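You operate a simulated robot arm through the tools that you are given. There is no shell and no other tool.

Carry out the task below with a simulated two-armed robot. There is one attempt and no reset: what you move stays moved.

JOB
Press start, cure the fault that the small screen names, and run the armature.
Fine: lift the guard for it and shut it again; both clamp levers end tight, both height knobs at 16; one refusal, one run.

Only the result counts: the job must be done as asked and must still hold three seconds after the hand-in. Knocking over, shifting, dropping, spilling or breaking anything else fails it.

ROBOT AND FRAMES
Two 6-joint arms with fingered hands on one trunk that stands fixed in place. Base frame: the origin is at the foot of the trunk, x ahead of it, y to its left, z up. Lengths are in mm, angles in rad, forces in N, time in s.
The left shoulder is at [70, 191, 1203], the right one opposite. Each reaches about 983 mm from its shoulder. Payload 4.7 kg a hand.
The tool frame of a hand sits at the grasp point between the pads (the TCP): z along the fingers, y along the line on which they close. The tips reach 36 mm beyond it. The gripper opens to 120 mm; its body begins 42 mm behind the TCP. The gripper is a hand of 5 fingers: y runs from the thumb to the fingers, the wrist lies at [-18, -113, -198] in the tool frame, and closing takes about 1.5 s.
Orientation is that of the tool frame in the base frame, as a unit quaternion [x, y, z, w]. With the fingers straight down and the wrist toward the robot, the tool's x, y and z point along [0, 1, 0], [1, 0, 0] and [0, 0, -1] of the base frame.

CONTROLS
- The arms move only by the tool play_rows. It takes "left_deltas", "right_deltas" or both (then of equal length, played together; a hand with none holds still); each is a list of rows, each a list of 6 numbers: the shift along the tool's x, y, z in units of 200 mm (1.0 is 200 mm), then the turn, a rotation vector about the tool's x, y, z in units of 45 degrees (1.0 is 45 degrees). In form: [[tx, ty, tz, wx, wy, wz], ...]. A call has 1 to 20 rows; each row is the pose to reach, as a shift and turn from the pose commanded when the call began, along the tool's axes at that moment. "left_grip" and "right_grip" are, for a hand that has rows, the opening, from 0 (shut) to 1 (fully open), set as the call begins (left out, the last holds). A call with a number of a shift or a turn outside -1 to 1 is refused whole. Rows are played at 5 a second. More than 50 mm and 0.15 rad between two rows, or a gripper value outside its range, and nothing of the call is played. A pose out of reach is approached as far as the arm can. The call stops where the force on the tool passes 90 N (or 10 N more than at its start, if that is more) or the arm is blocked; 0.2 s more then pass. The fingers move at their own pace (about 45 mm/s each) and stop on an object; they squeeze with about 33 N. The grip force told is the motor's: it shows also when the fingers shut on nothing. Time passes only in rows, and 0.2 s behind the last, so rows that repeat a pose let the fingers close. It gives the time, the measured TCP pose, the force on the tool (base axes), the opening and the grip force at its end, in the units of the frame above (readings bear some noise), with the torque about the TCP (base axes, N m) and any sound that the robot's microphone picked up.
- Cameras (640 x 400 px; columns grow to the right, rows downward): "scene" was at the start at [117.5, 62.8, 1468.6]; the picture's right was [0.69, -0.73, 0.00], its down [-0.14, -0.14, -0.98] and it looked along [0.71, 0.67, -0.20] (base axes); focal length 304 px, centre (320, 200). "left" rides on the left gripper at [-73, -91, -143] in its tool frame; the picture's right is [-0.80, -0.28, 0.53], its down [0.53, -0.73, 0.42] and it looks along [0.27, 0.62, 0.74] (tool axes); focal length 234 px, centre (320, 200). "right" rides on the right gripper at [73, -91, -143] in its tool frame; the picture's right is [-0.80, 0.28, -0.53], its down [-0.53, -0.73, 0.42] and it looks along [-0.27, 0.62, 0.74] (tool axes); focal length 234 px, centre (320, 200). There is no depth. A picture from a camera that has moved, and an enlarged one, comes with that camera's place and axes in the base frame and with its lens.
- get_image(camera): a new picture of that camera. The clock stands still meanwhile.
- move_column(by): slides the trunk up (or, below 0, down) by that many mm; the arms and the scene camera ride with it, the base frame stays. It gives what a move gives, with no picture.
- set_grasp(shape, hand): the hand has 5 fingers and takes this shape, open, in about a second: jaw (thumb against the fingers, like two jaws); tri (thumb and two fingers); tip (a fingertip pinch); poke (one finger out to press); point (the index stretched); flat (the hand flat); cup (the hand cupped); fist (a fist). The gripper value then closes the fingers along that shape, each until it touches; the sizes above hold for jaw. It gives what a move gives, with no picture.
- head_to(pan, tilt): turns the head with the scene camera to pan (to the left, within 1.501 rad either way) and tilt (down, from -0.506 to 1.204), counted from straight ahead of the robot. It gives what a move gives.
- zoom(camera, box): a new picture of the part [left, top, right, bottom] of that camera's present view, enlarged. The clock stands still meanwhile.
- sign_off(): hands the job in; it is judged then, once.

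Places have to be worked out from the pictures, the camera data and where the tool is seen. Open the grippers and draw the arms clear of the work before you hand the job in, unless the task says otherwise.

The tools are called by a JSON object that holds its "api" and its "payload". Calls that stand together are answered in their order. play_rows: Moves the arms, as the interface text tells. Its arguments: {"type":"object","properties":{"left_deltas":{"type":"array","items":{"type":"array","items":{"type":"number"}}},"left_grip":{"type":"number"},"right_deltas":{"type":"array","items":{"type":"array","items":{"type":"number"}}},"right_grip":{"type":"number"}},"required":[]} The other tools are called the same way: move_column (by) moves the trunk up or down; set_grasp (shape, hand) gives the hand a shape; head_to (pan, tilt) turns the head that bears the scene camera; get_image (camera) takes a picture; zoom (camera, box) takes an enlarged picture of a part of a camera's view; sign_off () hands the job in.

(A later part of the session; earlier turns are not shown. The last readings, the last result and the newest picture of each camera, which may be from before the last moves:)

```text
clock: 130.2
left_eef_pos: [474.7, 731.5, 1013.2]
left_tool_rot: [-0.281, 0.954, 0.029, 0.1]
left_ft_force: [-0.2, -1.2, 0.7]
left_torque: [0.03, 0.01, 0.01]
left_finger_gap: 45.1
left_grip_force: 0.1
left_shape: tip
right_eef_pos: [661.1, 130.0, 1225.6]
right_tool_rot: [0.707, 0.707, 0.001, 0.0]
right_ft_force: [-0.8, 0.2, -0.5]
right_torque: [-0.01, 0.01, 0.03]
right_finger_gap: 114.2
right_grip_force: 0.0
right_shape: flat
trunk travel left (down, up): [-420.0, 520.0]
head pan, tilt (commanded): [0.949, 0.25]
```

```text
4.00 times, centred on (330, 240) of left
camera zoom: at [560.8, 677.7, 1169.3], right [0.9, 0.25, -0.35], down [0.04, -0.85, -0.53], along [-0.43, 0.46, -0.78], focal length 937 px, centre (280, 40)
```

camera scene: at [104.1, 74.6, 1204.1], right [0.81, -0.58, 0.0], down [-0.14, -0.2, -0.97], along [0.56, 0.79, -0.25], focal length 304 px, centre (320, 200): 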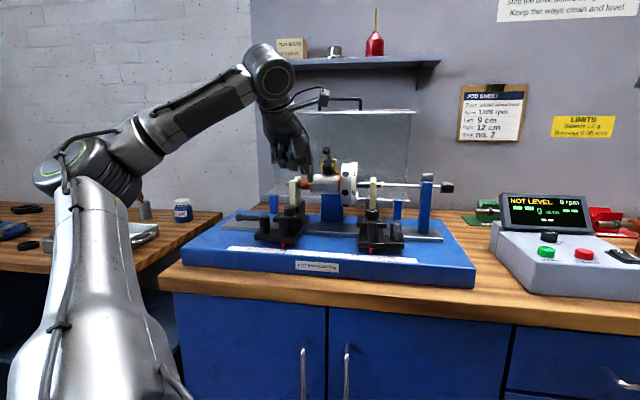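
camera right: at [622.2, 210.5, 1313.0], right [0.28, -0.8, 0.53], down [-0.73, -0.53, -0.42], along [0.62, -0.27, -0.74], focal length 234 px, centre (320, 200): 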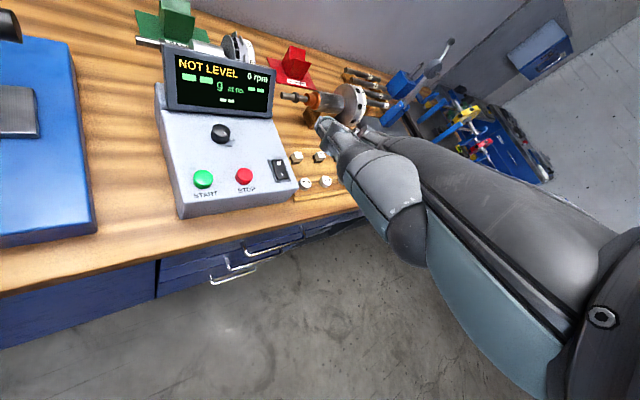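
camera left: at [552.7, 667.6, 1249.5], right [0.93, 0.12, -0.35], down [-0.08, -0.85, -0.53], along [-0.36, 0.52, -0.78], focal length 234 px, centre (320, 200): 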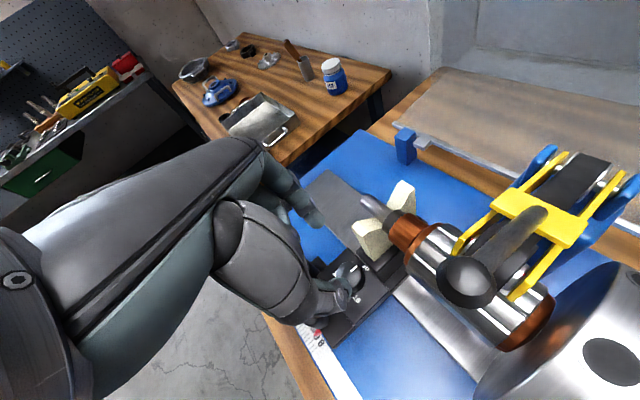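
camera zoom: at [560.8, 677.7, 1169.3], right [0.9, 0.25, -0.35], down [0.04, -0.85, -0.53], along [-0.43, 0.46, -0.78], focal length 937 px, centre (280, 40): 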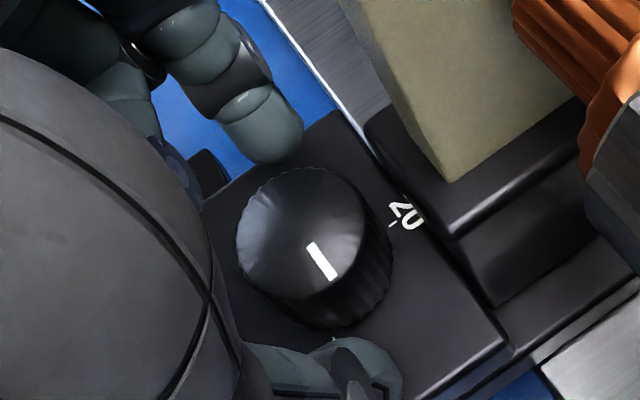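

The knob rests at ~94°; in this view the 16 mark lies straight down from the knob. I close and twist 28°.

{"api": "play_rows", "payload": {"left_deltas": [[0, 0, 0, 0, 0, 0], [0, 0, 0, 0, 0, 0], [0, 0, 0, 0, 0, 0], [0, 0, 0, 0, 0, 0], [0, 0, 0, 0, 0, 0], [0, 0.0015, 0, 0.0145, 0, 0.067], [0, 0.003, 0, 0.029, 0, 0.135], [0, 0.0045, 0, 0.0435, 0, 0.202], [-0.001, 0.006, 0, 0.058, 0, 0.269], [-0.001, 0.0075, 0, 0.0725, 0, 0.336], [-0.0015, 0.009, 0, 0.087, 0, 0.404], [-0.002, 0.0105, 0, 0.1015, 0, 0.471], [-0.003, 0.012, 0, 0.116, 0, 0.538], [-0.0033, 0.0136, 0.001, 0.1307, 0, 0.608], [-0.0033, 0.0136, 0.001, 0.1307, 0, 0.608]], "left_grip": 0}}

{"api": "zoom", "payload": {"camera": "left", "box": [280, 190, 380, 290]}}

{"api": "play_rows", "payload": {"left_deltas": [[0, 0, 0, 0, 0, 0], [0, 0, 0, 0, 0, 0], [0, 0, 0, 0, 0, 0]], "left_grip": 0.2}}

{"api": "play_rows", "payload": {"left_deltas": [[0, 0, 0, 0, 0, 0], [0, 0, 0, 0, 0, 0], [0, 0, 0, 0, 0, 0]], "left_grip": 0.24}}

{"api": "zoom", "payload": {"camera": "left", "box": [280, 190, 380, 290]}}

```text
clock: 133.4
left_eef_pos: [474.4, 734.2, 1012.2]
left_tool_rot: [-0.042, 0.994, 0.004, 0.104]
left_ft_force: [2.1, 0.9, 0.9]
left_torque: [0.02, -0.05, 0.0]
left_finger_gap: 24.2
left_grip_force: 32.8
left_shape: tip
right_eef_pos: [662.8, 130.9, 1225.8]
right_tool_rot: [0.707, 0.707, 0.0, -0.001]
right_ft_force: [0.2, -0.6, -0.3]
right_torque: [-0.01, 0.02, -0.01]
right_finger_gap: 114.3
right_grip_force: 0.0
right_shape: flat
trunk travel left (down, up): [-420.0, 520.0]
head pan, tilt (commanded): [0.949, 0.25]
```

```text
4.00 times, centred on (330, 240) of left
camera zoom: at [524.4, 647.4, 1169.0], right [0.92, -0.2, -0.35], down [-0.37, -0.77, -0.53], along [-0.16, 0.61, -0.78], focal length 937 px, centre (280, 40)
```

zoom: 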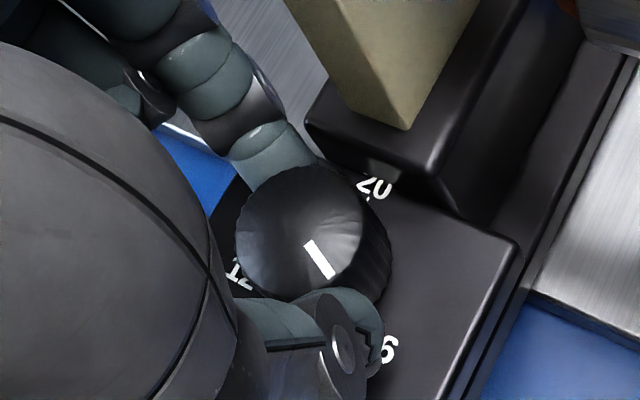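

```text
clock: 134.2
left_eef_pos: [474.4, 734.4, 1013.1]
left_tool_rot: [-0.042, 0.994, 0.004, 0.104]
left_ft_force: [0.9, -0.3, 0.5]
left_torque: [0.0, -0.04, 0.0]
left_finger_gap: 25.1
left_grip_force: 0.0
left_shape: tip
right_eef_pos: [661.0, 129.0, 1226.1]
right_tool_rot: [0.707, 0.707, 0.0, 0.0]
right_ft_force: [-0.6, -0.9, 0.2]
right_torque: [-0.01, -0.02, -0.02]
right_finger_gap: 113.9
right_grip_force: 0.0
right_shape: flat
trunk travel left (down, up): [-420.0, 520.0]
head pan, tilt (commanded): [0.949, 0.25]
```

```text
clock: 135.0
left_eef_pos: [475.1, 735.2, 1012.4]
left_tool_rot: [-0.042, 0.994, 0.004, 0.105]
left_ft_force: [0.2, 0.2, 1.2]
left_torque: [0.0, 0.0, 0.03]
left_finger_gap: 28.7
left_grip_force: 0.1
left_shape: tip
right_eef_pos: [662.1, 129.5, 1225.8]
right_tool_rot: [0.707, 0.707, 0.0, 0.001]
right_ft_force: [0.4, 1.0, -0.5]
right_torque: [-0.01, -0.01, 0.03]
right_finger_gap: 114.2
right_grip_force: 0.1
right_shape: flat
trunk travel left (down, up): [-420.0, 520.0]
head pan, tilt (commanded): [0.949, 0.25]
```

```text
4.00 times, centred on (330, 240) of left
camera zoom: at [524.4, 647.4, 1168.9], right [0.92, -0.2, -0.35], down [-0.37, -0.77, -0.53], along [-0.16, 0.61, -0.78], focal length 937 px, centre (280, 40)
```

zoom: 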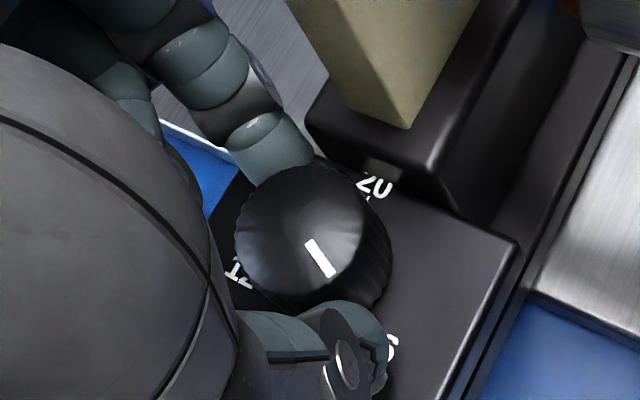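

The pointer now reads about 121°, on the 16 mark, and holds with the squeeze eased. I open further in small steps and check it stays.

{"api": "play_rows", "payload": {"left_deltas": [[0, 0, 0, 0, 0, 0], [0, 0, 0, 0, 0, 0], [0, 0, 0, 0, 0, 0]], "left_grip": 0.27}}

{"api": "play_rows", "payload": {"left_deltas": [[0, 0, 0, 0, 0, 0], [0, 0, 0, 0, 0, 0], [0, 0, 0, 0, 0, 0]], "left_grip": 0.3}}

{"api": "zoom", "payload": {"camera": "left", "box": [280, 190, 380, 290]}}

```text
clock: 135.8
left_eef_pos: [475.5, 734.7, 1012.6]
left_tool_rot: [-0.041, 0.994, 0.005, 0.105]
left_ft_force: [0.3, -0.8, 0.1]
left_torque: [0.02, 0.01, 0.01]
left_finger_gap: 32.0
left_grip_force: 0.2
left_shape: tip
right_eef_pos: [661.2, 130.7, 1225.5]
right_tool_rot: [0.708, 0.707, 0.0, 0.0]
right_ft_force: [-0.1, 0.0, -0.3]
right_torque: [-0.01, -0.01, -0.03]
right_finger_gap: 114.1
right_grip_force: 0.1
right_shape: flat
trunk travel left (down, up): [-420.0, 520.0]
head pan, tilt (commanded): [0.949, 0.25]
```

```text
clock: 136.6
left_eef_pos: [475.4, 734.9, 1012.1]
left_tool_rot: [-0.043, 0.994, 0.004, 0.104]
left_ft_force: [0.4, -0.2, 0.0]
left_torque: [-0.02, 0.0, 0.02]
left_finger_gap: 35.4
left_grip_force: 0.0
left_shape: tip
right_eef_pos: [661.2, 129.0, 1226.0]
right_tool_rot: [0.707, 0.707, 0.0, 0.001]
right_ft_force: [-0.4, 1.2, -0.4]
right_torque: [-0.01, 0.0, 0.0]
right_finger_gap: 114.2
right_grip_force: 0.1
right_shape: flat
trunk travel left (down, up): [-420.0, 520.0]
head pan, tilt (commanded): [0.949, 0.25]
```

```text
4.00 times, centred on (330, 240) of left
camera zoom: at [524.3, 647.3, 1169.1], right [0.92, -0.2, -0.35], down [-0.37, -0.77, -0.53], along [-0.16, 0.61, -0.78], focal length 937 px, centre (280, 40)
```

zoom: 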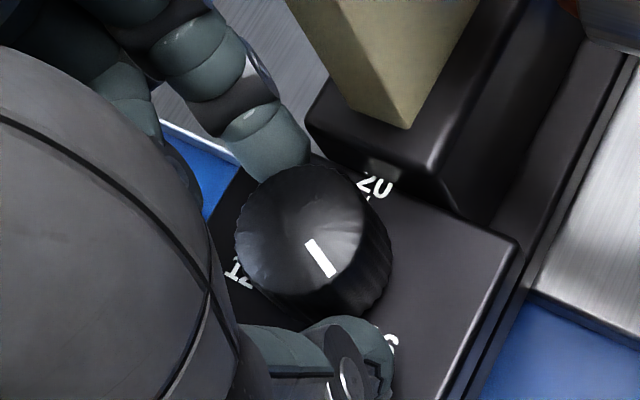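

The knob stays on 16 with the fingers free. I lift the hand straight up and look at both knobs.

{"api": "play_rows", "payload": {"left_deltas": [[-0.01, 0, -0.049, 0, 0, 0], [-0.021, 0, -0.098, 0, 0, 0], [-0.042, 0, -0.195, 0, 0, 0], [-0.063, 0, -0.29, 0, 0, 0], [-0.084, 0, -0.39, 0, 0, 0], [-0.084, 0, -0.39, 0, 0, 0]]}}

{"api": "zoom", "payload": {"camera": "left", "box": [280, 180, 420, 340]}}

{"api": "zoom", "payload": {"camera": "scene", "box": [240, 140, 420, 250]}}

```text
clock: 138.0
left_eef_pos: [476.9, 735.3, 1092.9]
left_tool_rot: [-0.043, 0.994, 0.003, 0.105]
left_ft_force: [0.7, 0.4, 0.0]
left_torque: [-0.02, 0.01, -0.01]
left_finger_gap: 35.9
left_grip_force: 0.1
left_shape: tip
right_eef_pos: [661.0, 130.3, 1226.3]
right_tool_rot: [0.707, 0.707, 0.0, 0.0]
right_ft_force: [0.3, 0.0, -1.4]
right_torque: [-0.03, 0.0, 0.01]
right_finger_gap: 114.2
right_grip_force: 0.1
right_shape: flat
trunk travel left (down, up): [-420.0, 520.0]
head pan, tilt (commanded): [0.949, 0.25]
```

```text
2.50 times, centred on (350, 260) of left
camera zoom: at [526.2, 648.0, 1248.7], right [0.92, -0.2, -0.35], down [-0.37, -0.77, -0.53], along [-0.16, 0.61, -0.78], focal length 585 px, centre (245, 50)
```

zoom: 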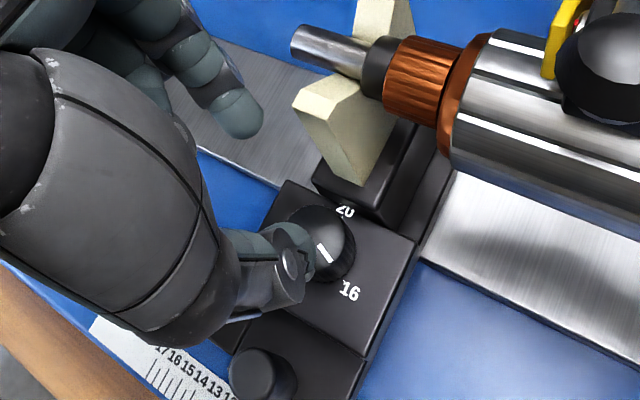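

```text
3.56 times, centred on (330, 195) of scene
camera zoom: at [104.3, 75.2, 1204.0], right [0.81, -0.58, 0.0], down [-0.14, -0.2, -0.97], along [0.56, 0.79, -0.25], focal length 1082 px, centre (284, 218)
```

zoom: 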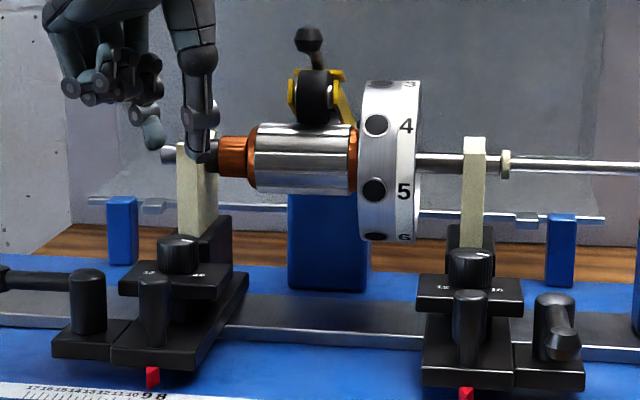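

Both knobs now look alike. I draw the left hand back and up to look at everything clearly from above.

{"api": "play_rows", "payload": {"left_deltas": [[-0.02, -0.05, -0.15, 0, 0, 0], [-0.02, -0.2, -0.25, 0, 0, 0], [-0.02, -0.38, -0.3, 0, 0, 0], [-0.02, -0.56, -0.35, 0, 0, 0], [-0.02, -0.74, -0.4, 0, 0, 0], [-0.02, -0.74, -0.4, 0, 0, 0]]}}

{"api": "play_rows", "payload": {"left_deltas": [[0, 0, 0, 0.015, 0.032, 0.14], [0, 0, 0, 0.03, 0.064, 0.285], [0, 0, 0, 0.045, 0.096, 0.43], [0, 0, 0, 0.06, 0.128, 0.57], [0, 0, 0, 0.075, 0.16, 0.71], [0, 0, 0, 0.09, 0.2, 0.86], [0, 0, 0, 0.1, 0.23, 0.98], [0, 0, 0, 0.1, 0.23, 0.98]]}}

{"api": "get_image", "payload": {"camera": "left"}}

{"api": "zoom", "payload": {"camera": "scene", "box": [200, 120, 440, 260]}}

```text
clock: 139.4
left_eef_pos: [446.3, 607.5, 1151.7]
left_tool_rot: [-0.042, 0.994, 0.004, 0.105]
left_ft_force: [-0.4, -0.4, -0.1]
left_torque: [0.04, 0.02, -0.03]
left_finger_gap: 35.7
left_grip_force: 0.1
left_shape: tip
left hand out of reach, approached as far as the arm can: row 4, 5, 6
right_eef_pos: [662.0, 130.7, 1225.4]
right_tool_rot: [0.708, 0.707, -0.001, -0.001]
right_ft_force: [-0.3, 0.0, -0.7]
right_torque: [-0.02, 0.01, -0.01]
right_finger_gap: 114.2
right_grip_force: 0.0
right_shape: flat
trunk travel left (down, up): [-420.0, 520.0]
head pan, tilt (commanded): [0.949, 0.25]
```

```text
clock: 141.2
left_eef_pos: [448.8, 608.3, 1154.6]
left_tool_rot: [0.338, 0.941, 0.001, 0.009]
left_ft_force: [-0.1, -0.5, 0.6]
left_torque: [0.03, -0.02, -0.04]
left_finger_gap: 35.9
left_grip_force: 0.1
left_shape: tip
right_eef_pos: [661.7, 129.5, 1225.4]
right_tool_rot: [0.708, 0.706, 0.0, 0.0]
right_ft_force: [0.8, -0.7, -0.5]
right_torque: [-0.02, 0.01, 0.02]
right_finger_gap: 114.1
right_grip_force: 0.1
right_shape: flat
trunk travel left (down, up): [-420.0, 520.0]
head pan, tilt (commanded): [0.949, 0.25]
```

```text
taken
camera left: at [444.1, 492.6, 1298.9], right [0.45, -0.73, -0.51], down [-0.87, -0.23, -0.44], along [0.2, 0.65, -0.74], focal length 234 px, centre (320, 200)
```

left: 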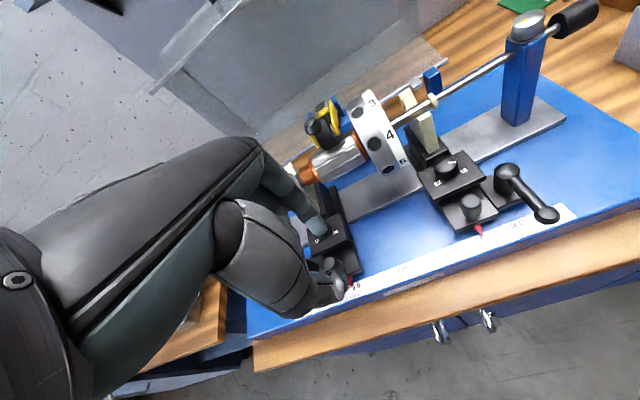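

```text
2.67 times, centred on (320, 190) of scene
camera zoom: at [104.2, 74.5, 1204.1], right [0.81, -0.58, 0.0], down [-0.14, -0.2, -0.97], along [0.56, 0.79, -0.25], focal length 811 px, centre (320, 227)
```

zoom: 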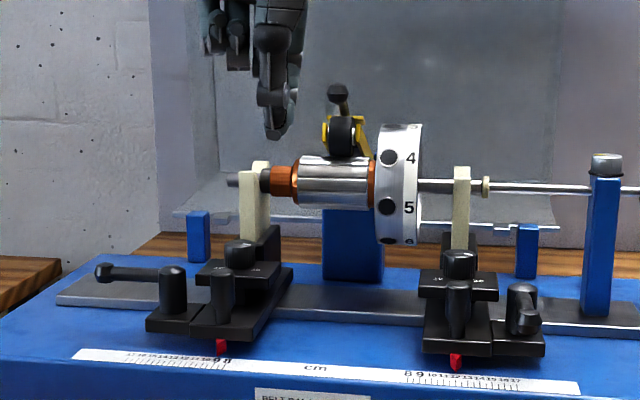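

I zoom closely on each knob from the scene camera to compare pointers.

{"api": "zoom", "payload": {"camera": "scene", "box": [270, 200, 310, 230]}}

{"api": "zoom", "payload": {"camera": "scene", "box": [350, 205, 390, 235]}}

{"api": "zoom", "payload": {"camera": "scene", "box": [220, 215, 310, 265]}}

{"api": "zoom", "payload": {"camera": "left", "box": [280, 140, 560, 300]}}

```text
13.33 times, centred on (290, 215) of scene
camera zoom: at [104.2, 74.5, 1204.1], right [0.81, -0.58, 0.0], down [-0.14, -0.2, -0.97], along [0.56, 0.79, -0.25], focal length 4056 px, centre (720, 0)
```

zoom: 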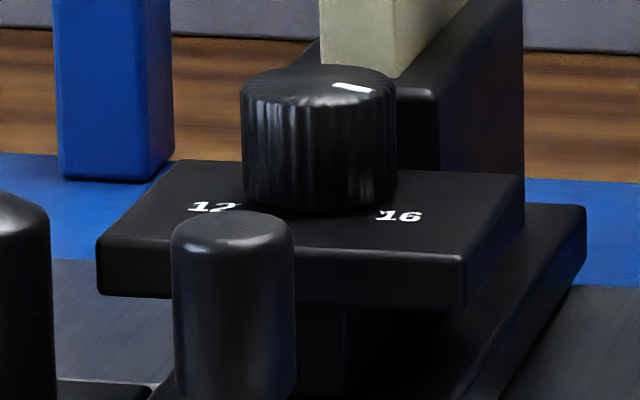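

```text
13.33 times, centred on (370, 220) of scene
camera zoom: at [104.2, 74.5, 1204.1], right [0.81, -0.58, 0.0], down [-0.14, -0.2, -0.97], along [0.56, 0.79, -0.25], focal length 4056 px, centre (-347, -67)
```

zoom: 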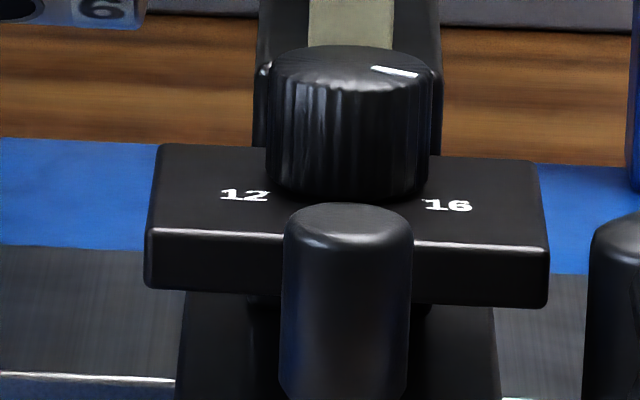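

```text
7.11 times, centred on (265, 240) of scene
camera zoom: at [104.2, 74.5, 1204.1], right [0.81, -0.58, 0.0], down [-0.14, -0.2, -0.97], along [0.56, 0.79, -0.25], focal length 2163 px, centre (711, -84)
```

zoom: 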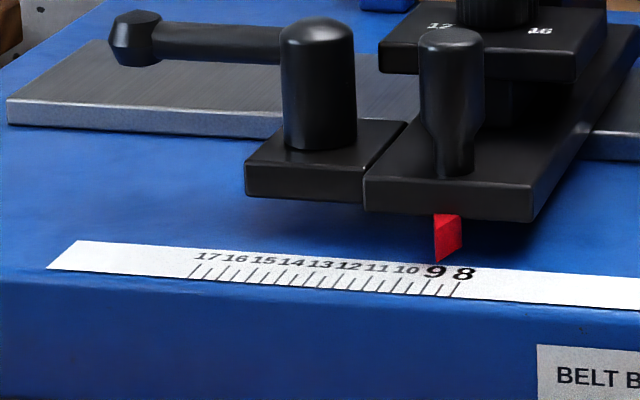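

```text
2.29 times, centred on (420, 220) of left
camera zoom: at [444.1, 492.6, 1298.9], right [0.45, -0.73, -0.51], down [-0.87, -0.23, -0.44], along [0.2, 0.65, -0.74], focal length 535 px, centre (91, 154)
```

zoom: 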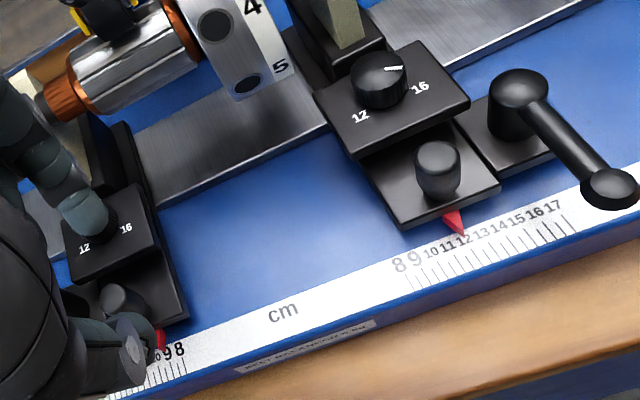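

From here the left pointer seems about 10–15° short of the right one's angle. I back the hand off to the earlier viewing pose for a clean overhead comparison.

{"api": "play_rows", "payload": {"left_deltas": [[-0.03, -0.07, -0.05, -0.09, 0, 0], [-0.06, -0.14, -0.1, -0.18, 0, 0], [-0.09, -0.2, -0.15, -0.27, 0, 0], [-0.12, -0.26, -0.2, -0.36, 0, 0], [-0.15, -0.32, -0.24, -0.44, 0, 0], [-0.18, -0.374, -0.265, -0.511, 0, 0], [-0.18, -0.374, -0.265, -0.511, 0, 0]]}}

{"api": "get_image", "payload": {"camera": "left"}}

{"api": "zoom", "payload": {"camera": "left", "box": [280, 200, 400, 340]}}

```text
clock: 142.8
left_eef_pos: [423.6, 531.6, 1205.0]
left_tool_rot: [0.33, 0.922, 0.19, 0.078]
left_ft_force: [-0.2, 0.0, -1.0]
left_torque: [0.02, 0.01, 0.04]
left_finger_gap: 35.6
left_grip_force: 0.1
left_shape: tip
left hand out of reach, approached as far as the arm can: row 6, 7
right_eef_pos: [661.3, 131.3, 1225.4]
right_tool_rot: [0.707, 0.707, 0.0, 0.0]
right_ft_force: [0.4, 0.5, -0.3]
right_torque: [0.01, 0.0, 0.0]
right_finger_gap: 114.3
right_grip_force: 0.0
right_shape: flat
trunk travel left (down, up): [-420.0, 520.0]
head pan, tilt (commanded): [0.949, 0.25]
```

```text
taken
camera left: at [390.5, 377.5, 1302.4], right [0.6, -0.55, -0.58], down [-0.72, -0.06, -0.69], along [0.35, 0.83, -0.43], focal length 234 px, centre (320, 200)
```

left: 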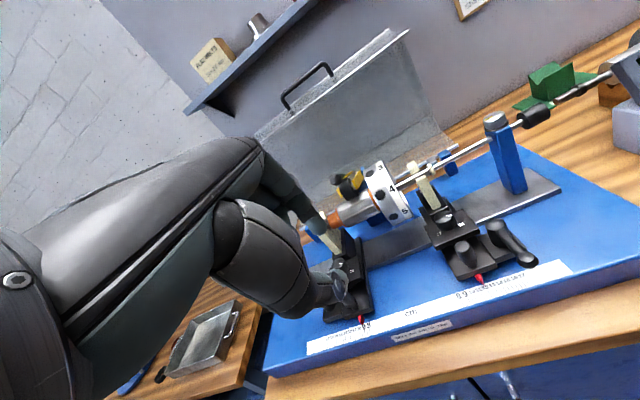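

```text
2.86 times, centred on (340, 270) of left
camera zoom: at [390.5, 377.5, 1302.4], right [0.6, -0.55, -0.58], down [-0.72, -0.06, -0.69], along [0.35, 0.83, -0.43], focal length 669 px, centre (263, 0)
```

zoom: 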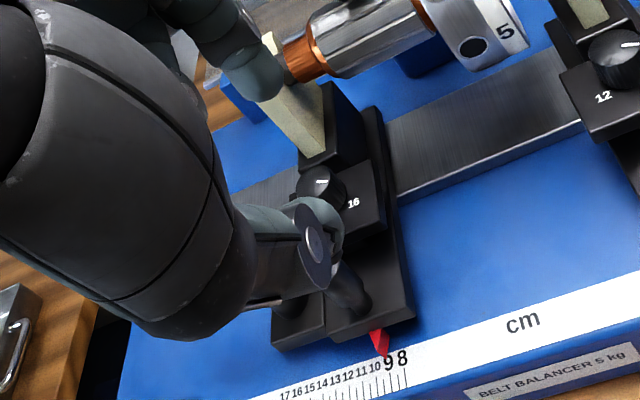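

I zoom much closer on both knobs from this camera.

{"api": "zoom", "payload": {"camera": "left", "box": [326, 250, 356, 280]}}

{"api": "zoom", "payload": {"camera": "left", "box": [425, 200, 470, 245]}}

```text
13.33 times, centred on (341, 265) of left
camera zoom: at [390.5, 377.5, 1302.4], right [0.6, -0.55, -0.58], down [-0.72, -0.06, -0.69], along [0.35, 0.83, -0.43], focal length 3122 px, centre (40, -667)
```

zoom: 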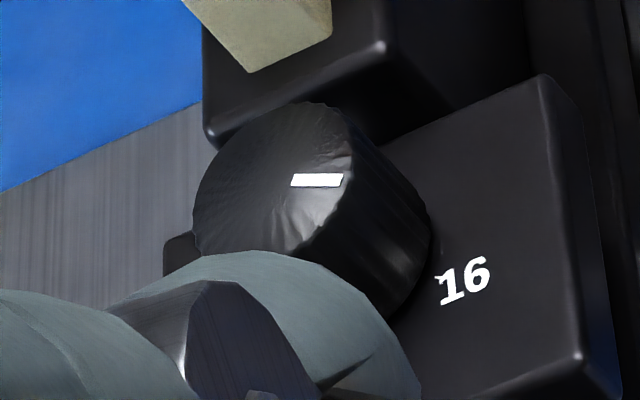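

```text
8.89 times, centred on (448, 222) of left
camera zoom: at [390.5, 377.5, 1302.4], right [0.6, -0.55, -0.58], down [-0.72, -0.06, -0.69], along [0.35, 0.83, -0.43], focal length 2082 px, centre (-813, 0)
```

zoom: 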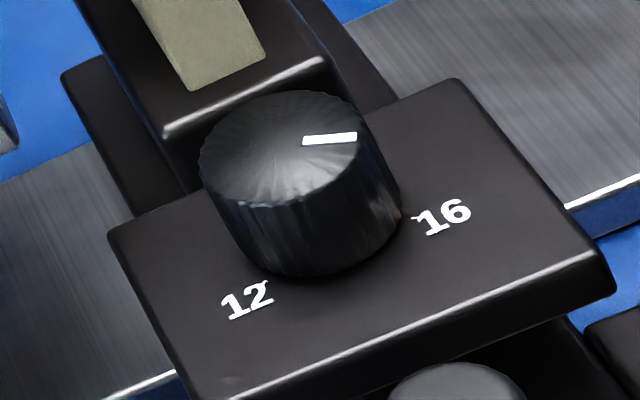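

Measured with local scale factors, the left pointer is at 116.3° and the right at 116.4°: both on 16. Next I check the right clamp, since its lever points differently; I'll test gently whether the right pedestal is fast, using the index in point shape.

{"api": "set_grasp", "payload": {"shape": "point", "hand": "left"}}

{"api": "play_rows", "payload": {"left_deltas": [[-0.06, -0.03, 0.1, 0.1, -0.01, 0.023], [-0.12, -0.07, 0.2, 0.2, -0.02, 0.047], [-0.18, -0.1, 0.3, 0.3, -0.03, 0.07], [-0.24, -0.14, 0.4, 0.41, -0.04, 0.094], [-0.3, -0.17, 0.505, 0.511, -0.05, 0.117], [-0.3, -0.17, 0.505, 0.511, -0.05, 0.117]]}}

{"api": "get_image", "payload": {"camera": "left"}}

{"api": "get_image", "payload": {"camera": "scene"}}

```text
clock: 143.7
left_eef_pos: [424.3, 530.9, 1206.0]
left_tool_rot: [0.329, 0.922, 0.189, 0.077]
left_ft_force: [-0.3, -0.3, 0.6]
left_torque: [-0.02, -0.04, 0.0]
left_finger_gap: 114.3
left_grip_force: 0.0
left_shape: point
right_eef_pos: [661.2, 129.5, 1225.3]
right_tool_rot: [0.708, 0.707, 0.0, 0.0]
right_ft_force: [0.2, -1.1, 0.3]
right_torque: [0.04, -0.03, 0.06]
right_finger_gap: 114.1
right_grip_force: 0.1
right_shape: flat
trunk travel left (down, up): [-420.0, 520.0]
head pan, tilt (commanded): [0.949, 0.25]
```

```text
clock: 145.1
left_eef_pos: [474.6, 502.5, 1099.8]
left_tool_rot: [0.384, 0.923, -0.002, 0.019]
left_ft_force: [-0.3, -0.1, 1.1]
left_torque: [-0.01, -0.01, -0.02]
left_finger_gap: 114.4
left_grip_force: 0.0
left_shape: point
left hand out of reach, approached as far as the arm can: row 5, 6
right_eef_pos: [661.3, 130.2, 1225.8]
right_tool_rot: [0.707, 0.707, 0.0, 0.0]
right_ft_force: [0.0, -0.8, 0.6]
right_torque: [-0.01, -0.01, -0.01]
right_finger_gap: 114.0
right_grip_force: 0.1
right_shape: flat
trunk travel left (down, up): [-420.0, 520.0]
head pan, tilt (commanded): [0.949, 0.25]
```

```text
taken
camera left: at [457.3, 389.5, 1245.2], right [0.39, -0.78, -0.5], down [-0.88, -0.15, -0.45], along [0.28, 0.61, -0.74], focal length 234 px, centre (320, 200)
```

left: 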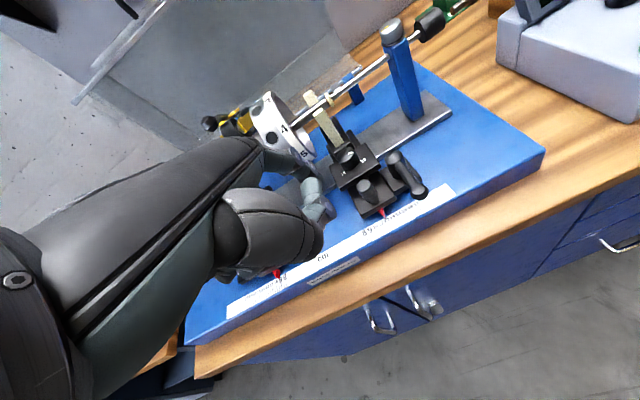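

```text
taken
camera scene: at [103.5, 74.4, 1204.1], right [0.81, -0.58, 0.0], down [-0.14, -0.2, -0.97], along [0.56, 0.79, -0.25], focal length 304 px, centre (320, 200)
```

scene: 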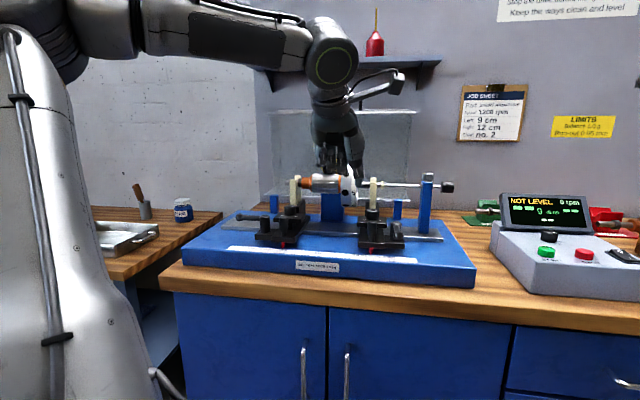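

I lower the index beside the right slide handle, on its left side.

{"api": "play_rows", "payload": {"left_deltas": [[0, 0.05, 0.05, 0, 0, 0], [0, 0.095, 0.15, 0, 0, 0], [0, 0.095, 0.3, 0, 0, 0], [0, 0.095, 0.42, 0, 0, 0], [0, 0.095, 0.5, 0, 0, 0], [0, 0.095, 0.5, 0, 0, 0]]}}

{"api": "zoom", "payload": {"camera": "scene", "box": [290, 130, 430, 260]}}

{"api": "zoom", "payload": {"camera": "left", "box": [260, 120, 480, 300]}}

```text
clock: 146.5
left_eef_pos: [491.6, 514.3, 1000.0]
left_tool_rot: [0.383, 0.924, 0.0, 0.018]
left_ft_force: [1.0, 0.3, 0.3]
left_torque: [0.0, -0.04, -0.02]
left_finger_gap: 114.2
left_grip_force: 0.0
left_shape: point
right_eef_pos: [661.9, 129.4, 1225.1]
right_tool_rot: [0.707, 0.707, 0.0, 0.0]
right_ft_force: [-0.9, 0.3, 0.0]
right_torque: [-0.01, 0.02, 0.02]
right_finger_gap: 114.2
right_grip_force: 0.1
right_shape: flat
trunk travel left (down, up): [-420.0, 520.0]
head pan, tilt (commanded): [0.949, 0.25]
```

```text
3.08 times, centred on (360, 195) of scene
camera zoom: at [103.9, 74.5, 1204.1], right [0.81, -0.58, 0.0], down [-0.14, -0.2, -0.97], along [0.56, 0.79, -0.25], focal length 936 px, centre (197, 215)
```

zoom: 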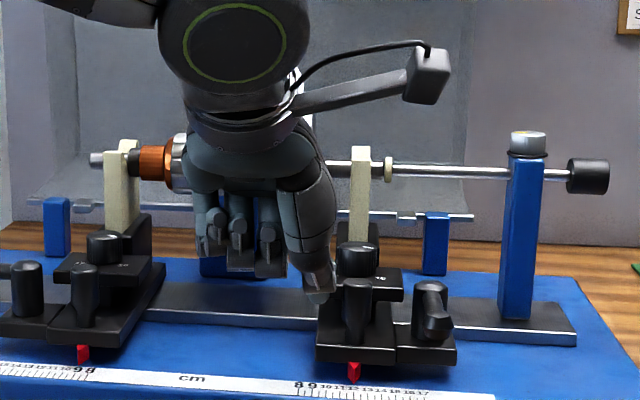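

```text
2.22 times, centred on (370, 210) of left
camera zoom: at [475.6, 400.8, 1145.6], right [0.39, -0.77, -0.5], down [-0.88, -0.15, -0.45], along [0.28, 0.61, -0.74], focal length 520 px, centre (209, 178)
```

zoom: 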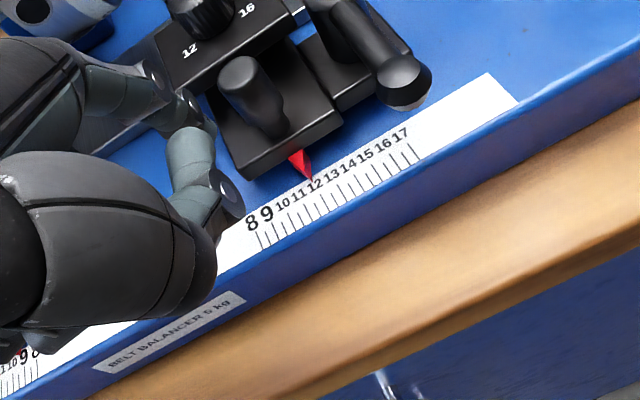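

The index stands left of the right slide handle; the red pointer is at 12. I move right 7 mm, then probe in small steps reading the force.

{"api": "play_rows", "payload": {"left_deltas": [[-0.018, 0, 0.02, 0, 0, 0], [-0.035, 0, 0.025, 0, 0, 0], [-0.035, 0, 0.025, 0, 0, 0]]}}

{"api": "play_rows", "payload": {"left_deltas": [[-0.005, 0, 0, 0, 0, 0], [-0.01, 0, 0, 0, 0, 0], [-0.01, 0, 0, 0, 0, 0]]}}

{"api": "play_rows", "payload": {"left_deltas": [[-0.005, 0, 0, 0, 0, 0], [-0.01, 0, 0, 0, 0, 0], [-0.01, 0, 0, 0, 0, 0]]}}

{"api": "zoom", "payload": {"camera": "left", "box": [300, 110, 420, 230]}}

```text
clock: 147.3
left_eef_pos: [497.4, 509.9, 996.4]
left_tool_rot: [0.383, 0.924, -0.003, 0.02]
left_ft_force: [0.4, -0.4, -0.1]
left_torque: [0.0, 0.02, 0.02]
left_finger_gap: 113.7
left_grip_force: 0.1
left_shape: point
right_eef_pos: [661.9, 130.0, 1226.5]
right_tool_rot: [0.707, 0.707, 0.0, 0.001]
right_ft_force: [-0.3, 1.0, 0.0]
right_torque: [0.06, 0.01, 0.0]
right_finger_gap: 114.4
right_grip_force: 0.1
right_shape: flat
trunk travel left (down, up): [-420.0, 520.0]
head pan, tilt (commanded): [0.949, 0.25]
```

```text
clock: 148.1
left_eef_pos: [497.8, 508.8, 994.8]
left_tool_rot: [0.383, 0.924, -0.002, 0.018]
left_ft_force: [0.3, 0.7, 0.6]
left_torque: [0.01, 0.01, 0.03]
left_finger_gap: 114.1
left_grip_force: 0.2
left_shape: point
right_eef_pos: [661.8, 130.4, 1226.2]
right_tool_rot: [0.707, 0.707, 0.0, 0.0]
right_ft_force: [0.1, -0.3, -0.7]
right_torque: [0.0, -0.02, -0.01]
right_finger_gap: 114.3
right_grip_force: 0.2
right_shape: flat
trunk travel left (down, up): [-420.0, 520.0]
head pan, tilt (commanded): [0.949, 0.25]
```

```text
clock: 148.9
left_eef_pos: [499.4, 506.8, 995.4]
left_tool_rot: [0.383, 0.924, -0.001, 0.019]
left_ft_force: [0.8, -0.4, 0.3]
left_torque: [-0.01, -0.03, 0.01]
left_finger_gap: 114.2
left_grip_force: 0.1
left_shape: point
right_eef_pos: [661.6, 129.6, 1225.1]
right_tool_rot: [0.707, 0.707, 0.0, 0.0]
right_ft_force: [-0.3, 0.0, 0.4]
right_torque: [0.01, 0.0, -0.03]
right_finger_gap: 114.3
right_grip_force: 0.0
right_shape: flat
trunk travel left (down, up): [-420.0, 520.0]
head pan, tilt (commanded): [0.949, 0.25]
```

```text
3.33 times, centred on (360, 170) of left
camera zoom: at [482.7, 392.9, 1140.9], right [0.39, -0.77, -0.5], down [-0.88, -0.15, -0.45], along [0.27, 0.61, -0.74], focal length 781 px, centre (187, 300)
```

zoom: 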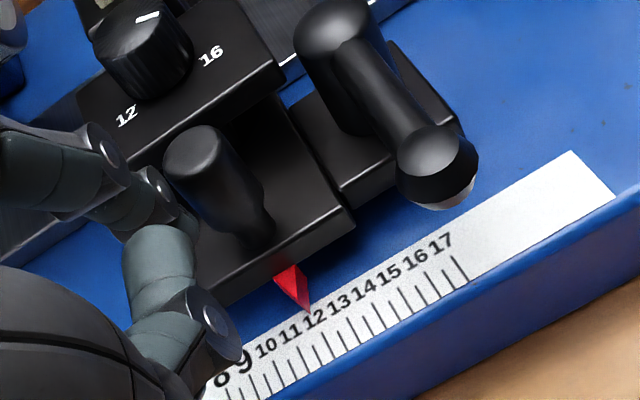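

No contact yet. I continue in 1 mm steps.

{"api": "play_rows", "payload": {"left_deltas": [[-0.005, 0, 0, 0, 0, 0], [-0.01, 0, 0, 0, 0, 0], [-0.015, 0, 0, 0, 0, 0], [-0.015, 0, 0, 0, 0, 0]]}}

{"api": "play_rows", "payload": {"left_deltas": [[-0.005, 0, 0, 0, 0, 0], [-0.01, 0, 0, 0, 0, 0], [-0.01, 0, 0, 0, 0, 0]]}}

{"api": "zoom", "payload": {"camera": "left", "box": [300, 110, 420, 230]}}

```text
clock: 149.9
left_eef_pos: [501.5, 504.1, 995.6]
left_tool_rot: [0.383, 0.923, -0.003, 0.019]
left_ft_force: [-0.1, 0.3, 0.1]
left_torque: [0.0, 0.02, 0.04]
left_finger_gap: 114.1
left_grip_force: 0.0
left_shape: point
right_eef_pos: [660.9, 130.8, 1226.6]
right_tool_rot: [0.707, 0.707, -0.001, 0.0]
right_ft_force: [0.1, 0.3, 0.2]
right_torque: [0.03, 0.01, 0.0]
right_finger_gap: 114.3
right_grip_force: 0.0
right_shape: flat
trunk travel left (down, up): [-420.0, 520.0]
head pan, tilt (commanded): [0.949, 0.25]
```

```text
clock: 150.7
left_eef_pos: [502.2, 502.9, 995.4]
left_tool_rot: [0.383, 0.924, -0.002, 0.019]
left_ft_force: [-1.5, 1.0, 0.5]
left_torque: [0.06, 0.06, 0.15]
left_finger_gap: 114.4
left_grip_force: 0.1
left_shape: point
right_eef_pos: [661.4, 130.1, 1225.3]
right_tool_rot: [0.707, 0.707, -0.001, 0.001]
right_ft_force: [0.5, -0.2, 0.4]
right_torque: [0.02, -0.03, -0.01]
right_finger_gap: 114.2
right_grip_force: 0.0
right_shape: flat
trunk travel left (down, up): [-420.0, 520.0]
head pan, tilt (commanded): [0.949, 0.25]
```

```text
3.33 times, centred on (360, 170) of left
camera zoom: at [486.0, 390.0, 1141.0], right [0.39, -0.77, -0.5], down [-0.88, -0.15, -0.45], along [0.27, 0.61, -0.74], focal length 781 px, centre (187, 300)
```

zoom: 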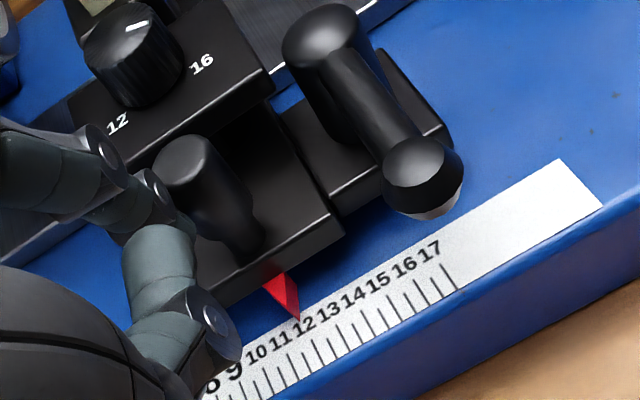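

Contact has begun (1.8 N). I push 2 mm more and read the force.

{"api": "play_rows", "payload": {"left_deltas": [[-0.005, 0, 0, 0, 0, 0], [-0.01, 0, 0, 0, 0, 0], [-0.01, 0, 0, 0, 0, 0]]}}

{"api": "play_rows", "payload": {"left_deltas": [[-0.005, 0, 0, 0, 0, 0], [-0.01, 0, 0, 0, 0, 0], [-0.01, 0, 0, 0, 0, 0]]}}

{"api": "zoom", "payload": {"camera": "left", "box": [300, 110, 420, 230]}}

```text
clock: 151.5
left_eef_pos: [503.1, 502.0, 995.2]
left_tool_rot: [0.383, 0.924, -0.003, 0.019]
left_ft_force: [-2.7, 0.0, 0.5]
left_torque: [0.02, 0.06, 0.13]
left_finger_gap: 113.9
left_grip_force: 0.0
left_shape: point
right_eef_pos: [661.3, 128.8, 1226.6]
right_tool_rot: [0.707, 0.707, -0.001, 0.001]
right_ft_force: [0.3, 0.0, 0.6]
right_torque: [0.0, -0.02, 0.01]
right_finger_gap: 114.1
right_grip_force: 0.0
right_shape: flat
trunk travel left (down, up): [-420.0, 520.0]
head pan, tilt (commanded): [0.949, 0.25]
```

```text
clock: 152.3
left_eef_pos: [504.8, 500.8, 995.4]
left_tool_rot: [0.383, 0.924, -0.001, 0.018]
left_ft_force: [-3.4, 0.1, 0.6]
left_torque: [-0.01, 0.04, 0.14]
left_finger_gap: 114.0
left_grip_force: 0.1
left_shape: point
right_eef_pos: [662.3, 131.0, 1224.5]
right_tool_rot: [0.707, 0.707, 0.0, 0.0]
right_ft_force: [-0.7, 0.4, 0.3]
right_torque: [0.01, 0.06, 0.0]
right_finger_gap: 114.1
right_grip_force: 0.0
right_shape: flat
trunk travel left (down, up): [-420.0, 520.0]
head pan, tilt (commanded): [0.949, 0.25]
```

```text
3.33 times, centred on (360, 170) of left
camera zoom: at [488.0, 386.4, 1140.7], right [0.39, -0.77, -0.5], down [-0.88, -0.15, -0.45], along [0.28, 0.61, -0.74], focal length 781 px, centre (187, 300)
```

zoom: 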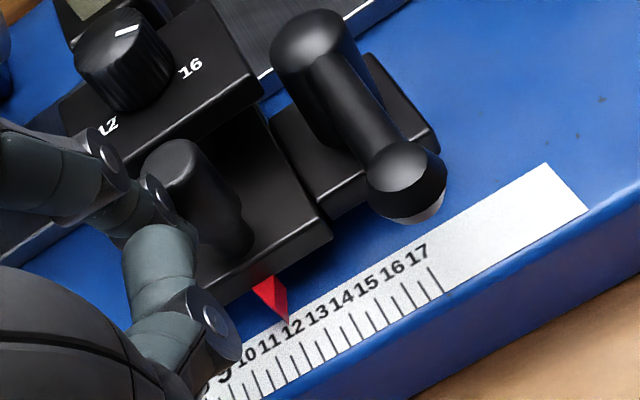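

After 4 mm of push the force is 3.4 N and the pointer still at 12; the finger flexes. I push 6 mm more to load it further.

{"api": "play_rows", "payload": {"left_deltas": [[-0.01, 0, 0, 0, 0, 0], [-0.02, 0, 0, 0, 0, 0], [-0.03, 0, 0, 0, 0, 0], [-0.03, 0, 0, 0, 0, 0]]}}

{"api": "zoom", "payload": {"camera": "left", "box": [300, 110, 420, 230]}}

{"api": "zoom", "payload": {"camera": "scene", "box": [340, 190, 430, 260]}}

```text
clock: 153.3
left_eef_pos: [506.6, 498.0, 994.6]
left_tool_rot: [0.384, 0.923, -0.002, 0.02]
left_ft_force: [-2.9, -0.5, 1.7]
left_torque: [0.01, -0.02, 0.01]
left_finger_gap: 114.4
left_grip_force: 0.0
left_shape: point
left hand out of reach, approached as far as the arm can: row 3, 4
right_eef_pos: [661.8, 129.8, 1225.7]
right_tool_rot: [0.707, 0.707, 0.0, 0.0]
right_ft_force: [-0.2, 0.5, -0.6]
right_torque: [0.0, 0.02, 0.04]
right_finger_gap: 114.2
right_grip_force: 0.1
right_shape: flat
trunk travel left (down, up): [-420.0, 520.0]
head pan, tilt (commanded): [0.949, 0.25]
```

```text
3.33 times, centred on (360, 170) of left
camera zoom: at [489.5, 384.0, 1140.7], right [0.39, -0.78, -0.5], down [-0.88, -0.15, -0.45], along [0.28, 0.61, -0.74], focal length 781 px, centre (187, 300)
```

zoom: 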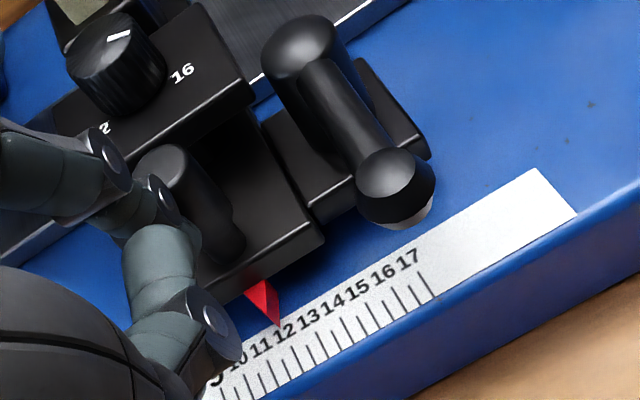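

```text
5.71 times, centred on (385, 225) of scene
camera zoom: at [103.7, 74.4, 1204.1], right [0.81, -0.58, 0.0], down [-0.14, -0.2, -0.97], along [0.56, 0.79, -0.25], focal length 1738 px, centre (-51, 57)
```

zoom: 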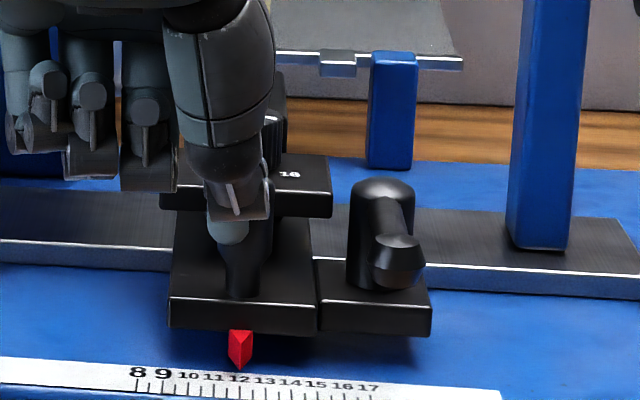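

Only about 3 N reached, so this is inconclusive. I back off and instead will pinch the right slide handle and pull along the way with a stiff grip.

{"api": "play_rows", "payload": {"left_deltas": [[0.04, 0, 0, 0, 0, 0], [0.09, -0.03, -0.05, 0, 0, 0], [0.09, -0.03, -0.2, 0, 0, 0], [0.09, -0.03, -0.4, 0, 0, 0], [0.09, -0.03, -0.5, 0, 0, 0], [0.09, -0.03, -0.5, 0, 0, 0]]}}

{"api": "set_grasp", "payload": {"shape": "tip", "hand": "left"}}

{"api": "get_image", "payload": {"camera": "left"}}

```text
clock: 154.7
left_eef_pos: [484.6, 510.8, 1092.1]
left_tool_rot: [0.382, 0.924, -0.003, 0.019]
left_ft_force: [1.2, 0.4, 0.6]
left_torque: [0.0, -0.03, -0.02]
left_finger_gap: 114.0
left_grip_force: 0.0
left_shape: point
right_eef_pos: [661.4, 129.0, 1225.6]
right_tool_rot: [0.707, 0.707, 0.0, -0.001]
right_ft_force: [-0.1, -0.3, -0.4]
right_torque: [0.02, 0.02, -0.01]
right_finger_gap: 114.3
right_grip_force: 0.1
right_shape: flat
trunk travel left (down, up): [-420.0, 520.0]
head pan, tilt (commanded): [0.949, 0.25]
```

```text
clock: 155.6
left_eef_pos: [485.0, 509.6, 1093.2]
left_tool_rot: [0.383, 0.923, -0.002, 0.019]
left_ft_force: [-0.9, -0.6, -1.0]
left_torque: [-0.01, 0.02, 0.0]
left_finger_gap: 119.8
left_grip_force: 0.1
left_shape: tip
right_eef_pos: [662.0, 131.4, 1226.4]
right_tool_rot: [0.707, 0.708, 0.0, -0.001]
right_ft_force: [0.7, 1.0, 0.1]
right_torque: [0.04, 0.0, 0.0]
right_finger_gap: 114.1
right_grip_force: 0.1
right_shape: flat
trunk travel left (down, up): [-420.0, 520.0]
head pan, tilt (commanded): [0.949, 0.25]
```

```text
taken
camera left: at [468.7, 396.7, 1238.7], right [0.39, -0.78, -0.5], down [-0.88, -0.15, -0.45], along [0.28, 0.61, -0.74], focal length 234 px, centre (320, 200)
```

left: 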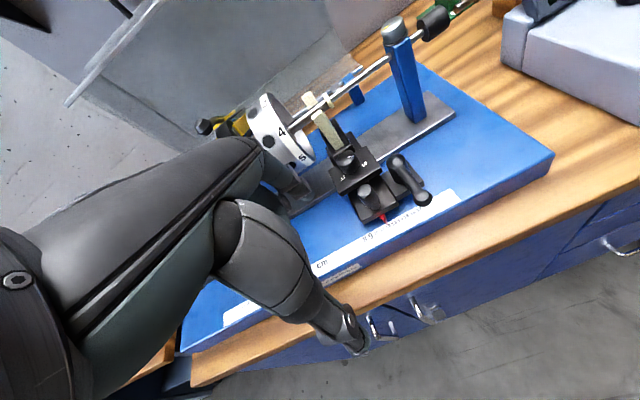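

I move over the right slide handle with thumb and index, yawed so the other fingers stay clear of the rotor disc.

{"api": "play_rows", "payload": {"left_deltas": [[-0.034, 0.072, 0, 0, 0, -0.14], [-0.068, 0.144, 0, 0, 0, -0.28], [-0.103, 0.217, 0, 0, 0, -0.42], [-0.137, 0.289, 0, 0, 0, -0.56], [-0.171, 0.361, 0, 0, 0, -0.7], [-0.206, 0.434, 0, 0, 0, -0.85], [-0.24, 0.506, 0, 0, 0, -1.0], [-0.24, 0.506, 0, 0, 0, -1.0]], "left_grip": 0.35}}

{"api": "get_image", "payload": {"camera": "left"}}

{"api": "zoom", "payload": {"camera": "scene", "box": [300, 100, 460, 260]}}

```text
clock: 157.4
left_eef_pos: [481.9, 624.9, 1054.9]
left_tool_rot: [0.0, 1.0, -0.009, 0.017]
left_ft_force: [0.0, -0.3, 0.8]
left_torque: [0.0, 0.02, -0.04]
left_finger_gap: 42.8
left_grip_force: 0.0
left_shape: tip
left hand out of reach, approached as far as the arm can: row 1, 2, 3, 4, 5, 6, 7, 8
right_eef_pos: [660.4, 129.6, 1225.6]
right_tool_rot: [0.707, 0.707, 0.0, 0.0]
right_ft_force: [-0.1, 0.3, -0.1]
right_torque: [-0.01, 0.02, 0.0]
right_finger_gap: 114.6
right_grip_force: 0.1
right_shape: flat
trunk travel left (down, up): [-420.0, 520.0]
head pan, tilt (commanded): [0.949, 0.25]
```

```text
taken
camera left: at [551.6, 535.5, 1203.1], right [0.82, -0.29, -0.49], down [-0.52, -0.74, -0.43], along [-0.24, 0.61, -0.76], focal length 234 px, centre (320, 200)
```

left: 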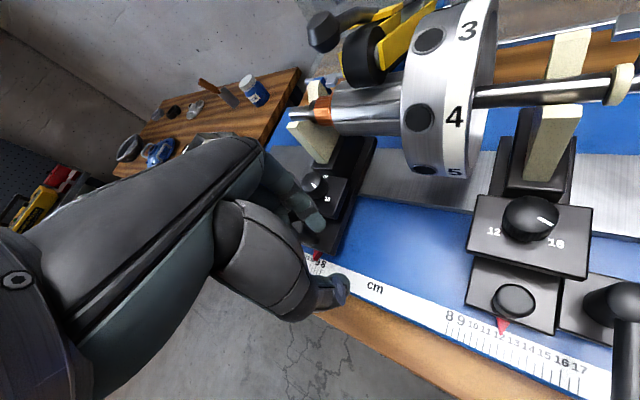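

```text
2.50 times, centred on (380, 180) of scene
camera zoom: at [104.0, 74.5, 1204.1], right [0.81, -0.58, 0.0], down [-0.14, -0.2, -0.97], along [0.56, 0.79, -0.25], focal length 760 px, centre (170, 250)
```

zoom: 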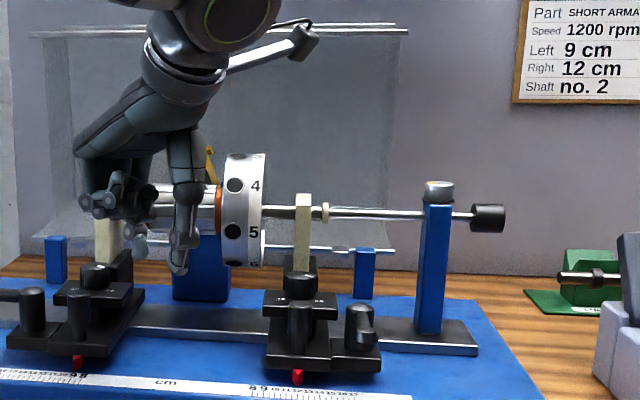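

At this yaw the right side is out of the arm's reach, and the hand drifted lower; no contact happened. I back away to the front and up first.

{"api": "play_rows", "payload": {"left_deltas": [[0, -0.03, -0.1, 0, 0, 0], [0.05, -0.12, -0.2, 0, 0, 0], [0.1, -0.24, -0.3, 0, 0, 0], [0.1, -0.36, -0.35, 0, 0, 0], [0.1, -0.45, -0.4, 0, 0, 0], [0.1, -0.45, -0.4, 0, 0, 0]]}}

{"api": "set_grasp", "payload": {"shape": "fist", "hand": "left"}}

{"api": "get_image", "payload": {"camera": "left"}}

{"api": "get_image", "payload": {"camera": "scene"}}

```text
clock: 158.8
left_eef_pos: [421.4, 579.4, 1110.1]
left_tool_rot: [0.0, 1.0, -0.009, 0.016]
left_ft_force: [0.3, -0.5, 1.1]
left_torque: [-0.02, 0.02, 0.03]
left_finger_gap: 42.9
left_grip_force: 0.2
left_shape: tip
left hand out of reach, approached as far as the arm can: row 1, 2, 3, 4, 5, 6
right_eef_pos: [661.4, 129.9, 1225.9]
right_tool_rot: [0.707, 0.708, 0.0, 0.0]
right_ft_force: [0.6, 0.8, 0.5]
right_torque: [-0.02, -0.05, 0.01]
right_finger_gap: 114.3
right_grip_force: 0.1
right_shape: flat
trunk travel left (down, up): [-420.0, 520.0]
head pan, tilt (commanded): [0.949, 0.25]
```

```text
clock: 159.7
left_eef_pos: [423.2, 578.8, 1110.9]
left_tool_rot: [0.0, 1.0, -0.009, 0.017]
left_ft_force: [-0.5, -0.9, 0.2]
left_torque: [0.01, 0.01, 0.01]
left_finger_gap: 0.2
left_grip_force: 0.2
left_shape: fist
right_eef_pos: [660.8, 129.5, 1226.0]
right_tool_rot: [0.708, 0.707, -0.001, 0.0]
right_ft_force: [0.3, 0.6, -0.4]
right_torque: [0.0, -0.01, -0.01]
right_finger_gap: 114.2
right_grip_force: 0.1
right_shape: flat
trunk travel left (down, up): [-420.0, 520.0]
head pan, tilt (commanded): [0.949, 0.25]
```

```text
taken
camera left: at [491.7, 490.5, 1258.5], right [0.82, -0.29, -0.49], down [-0.52, -0.74, -0.43], along [-0.24, 0.61, -0.76], focal length 234 px, centre (320, 200)
```

left: 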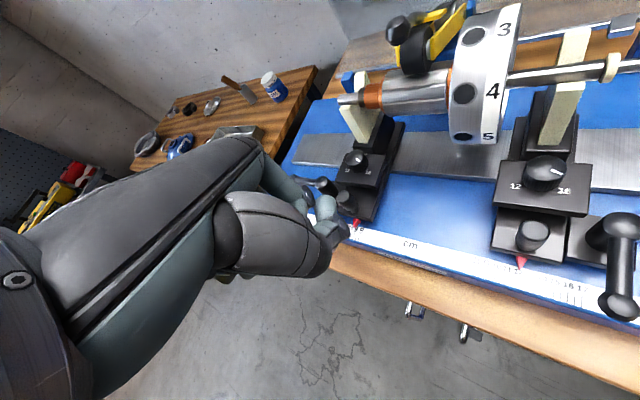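

```text
taken
camera scene: at [104.1, 74.6, 1204.0], right [0.81, -0.58, 0.0], down [-0.14, -0.2, -0.97], along [0.56, 0.79, -0.25], focal length 304 px, centre (320, 200)
```

scene: 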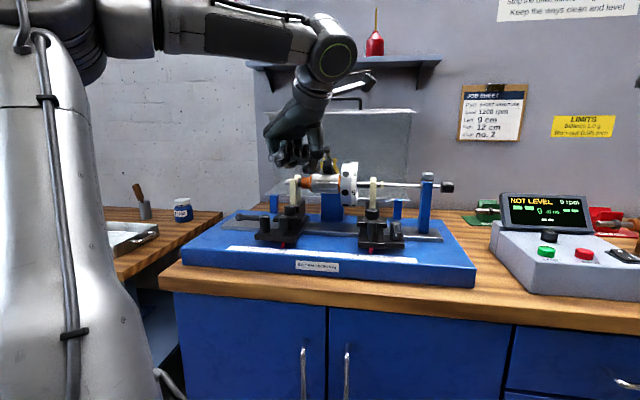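

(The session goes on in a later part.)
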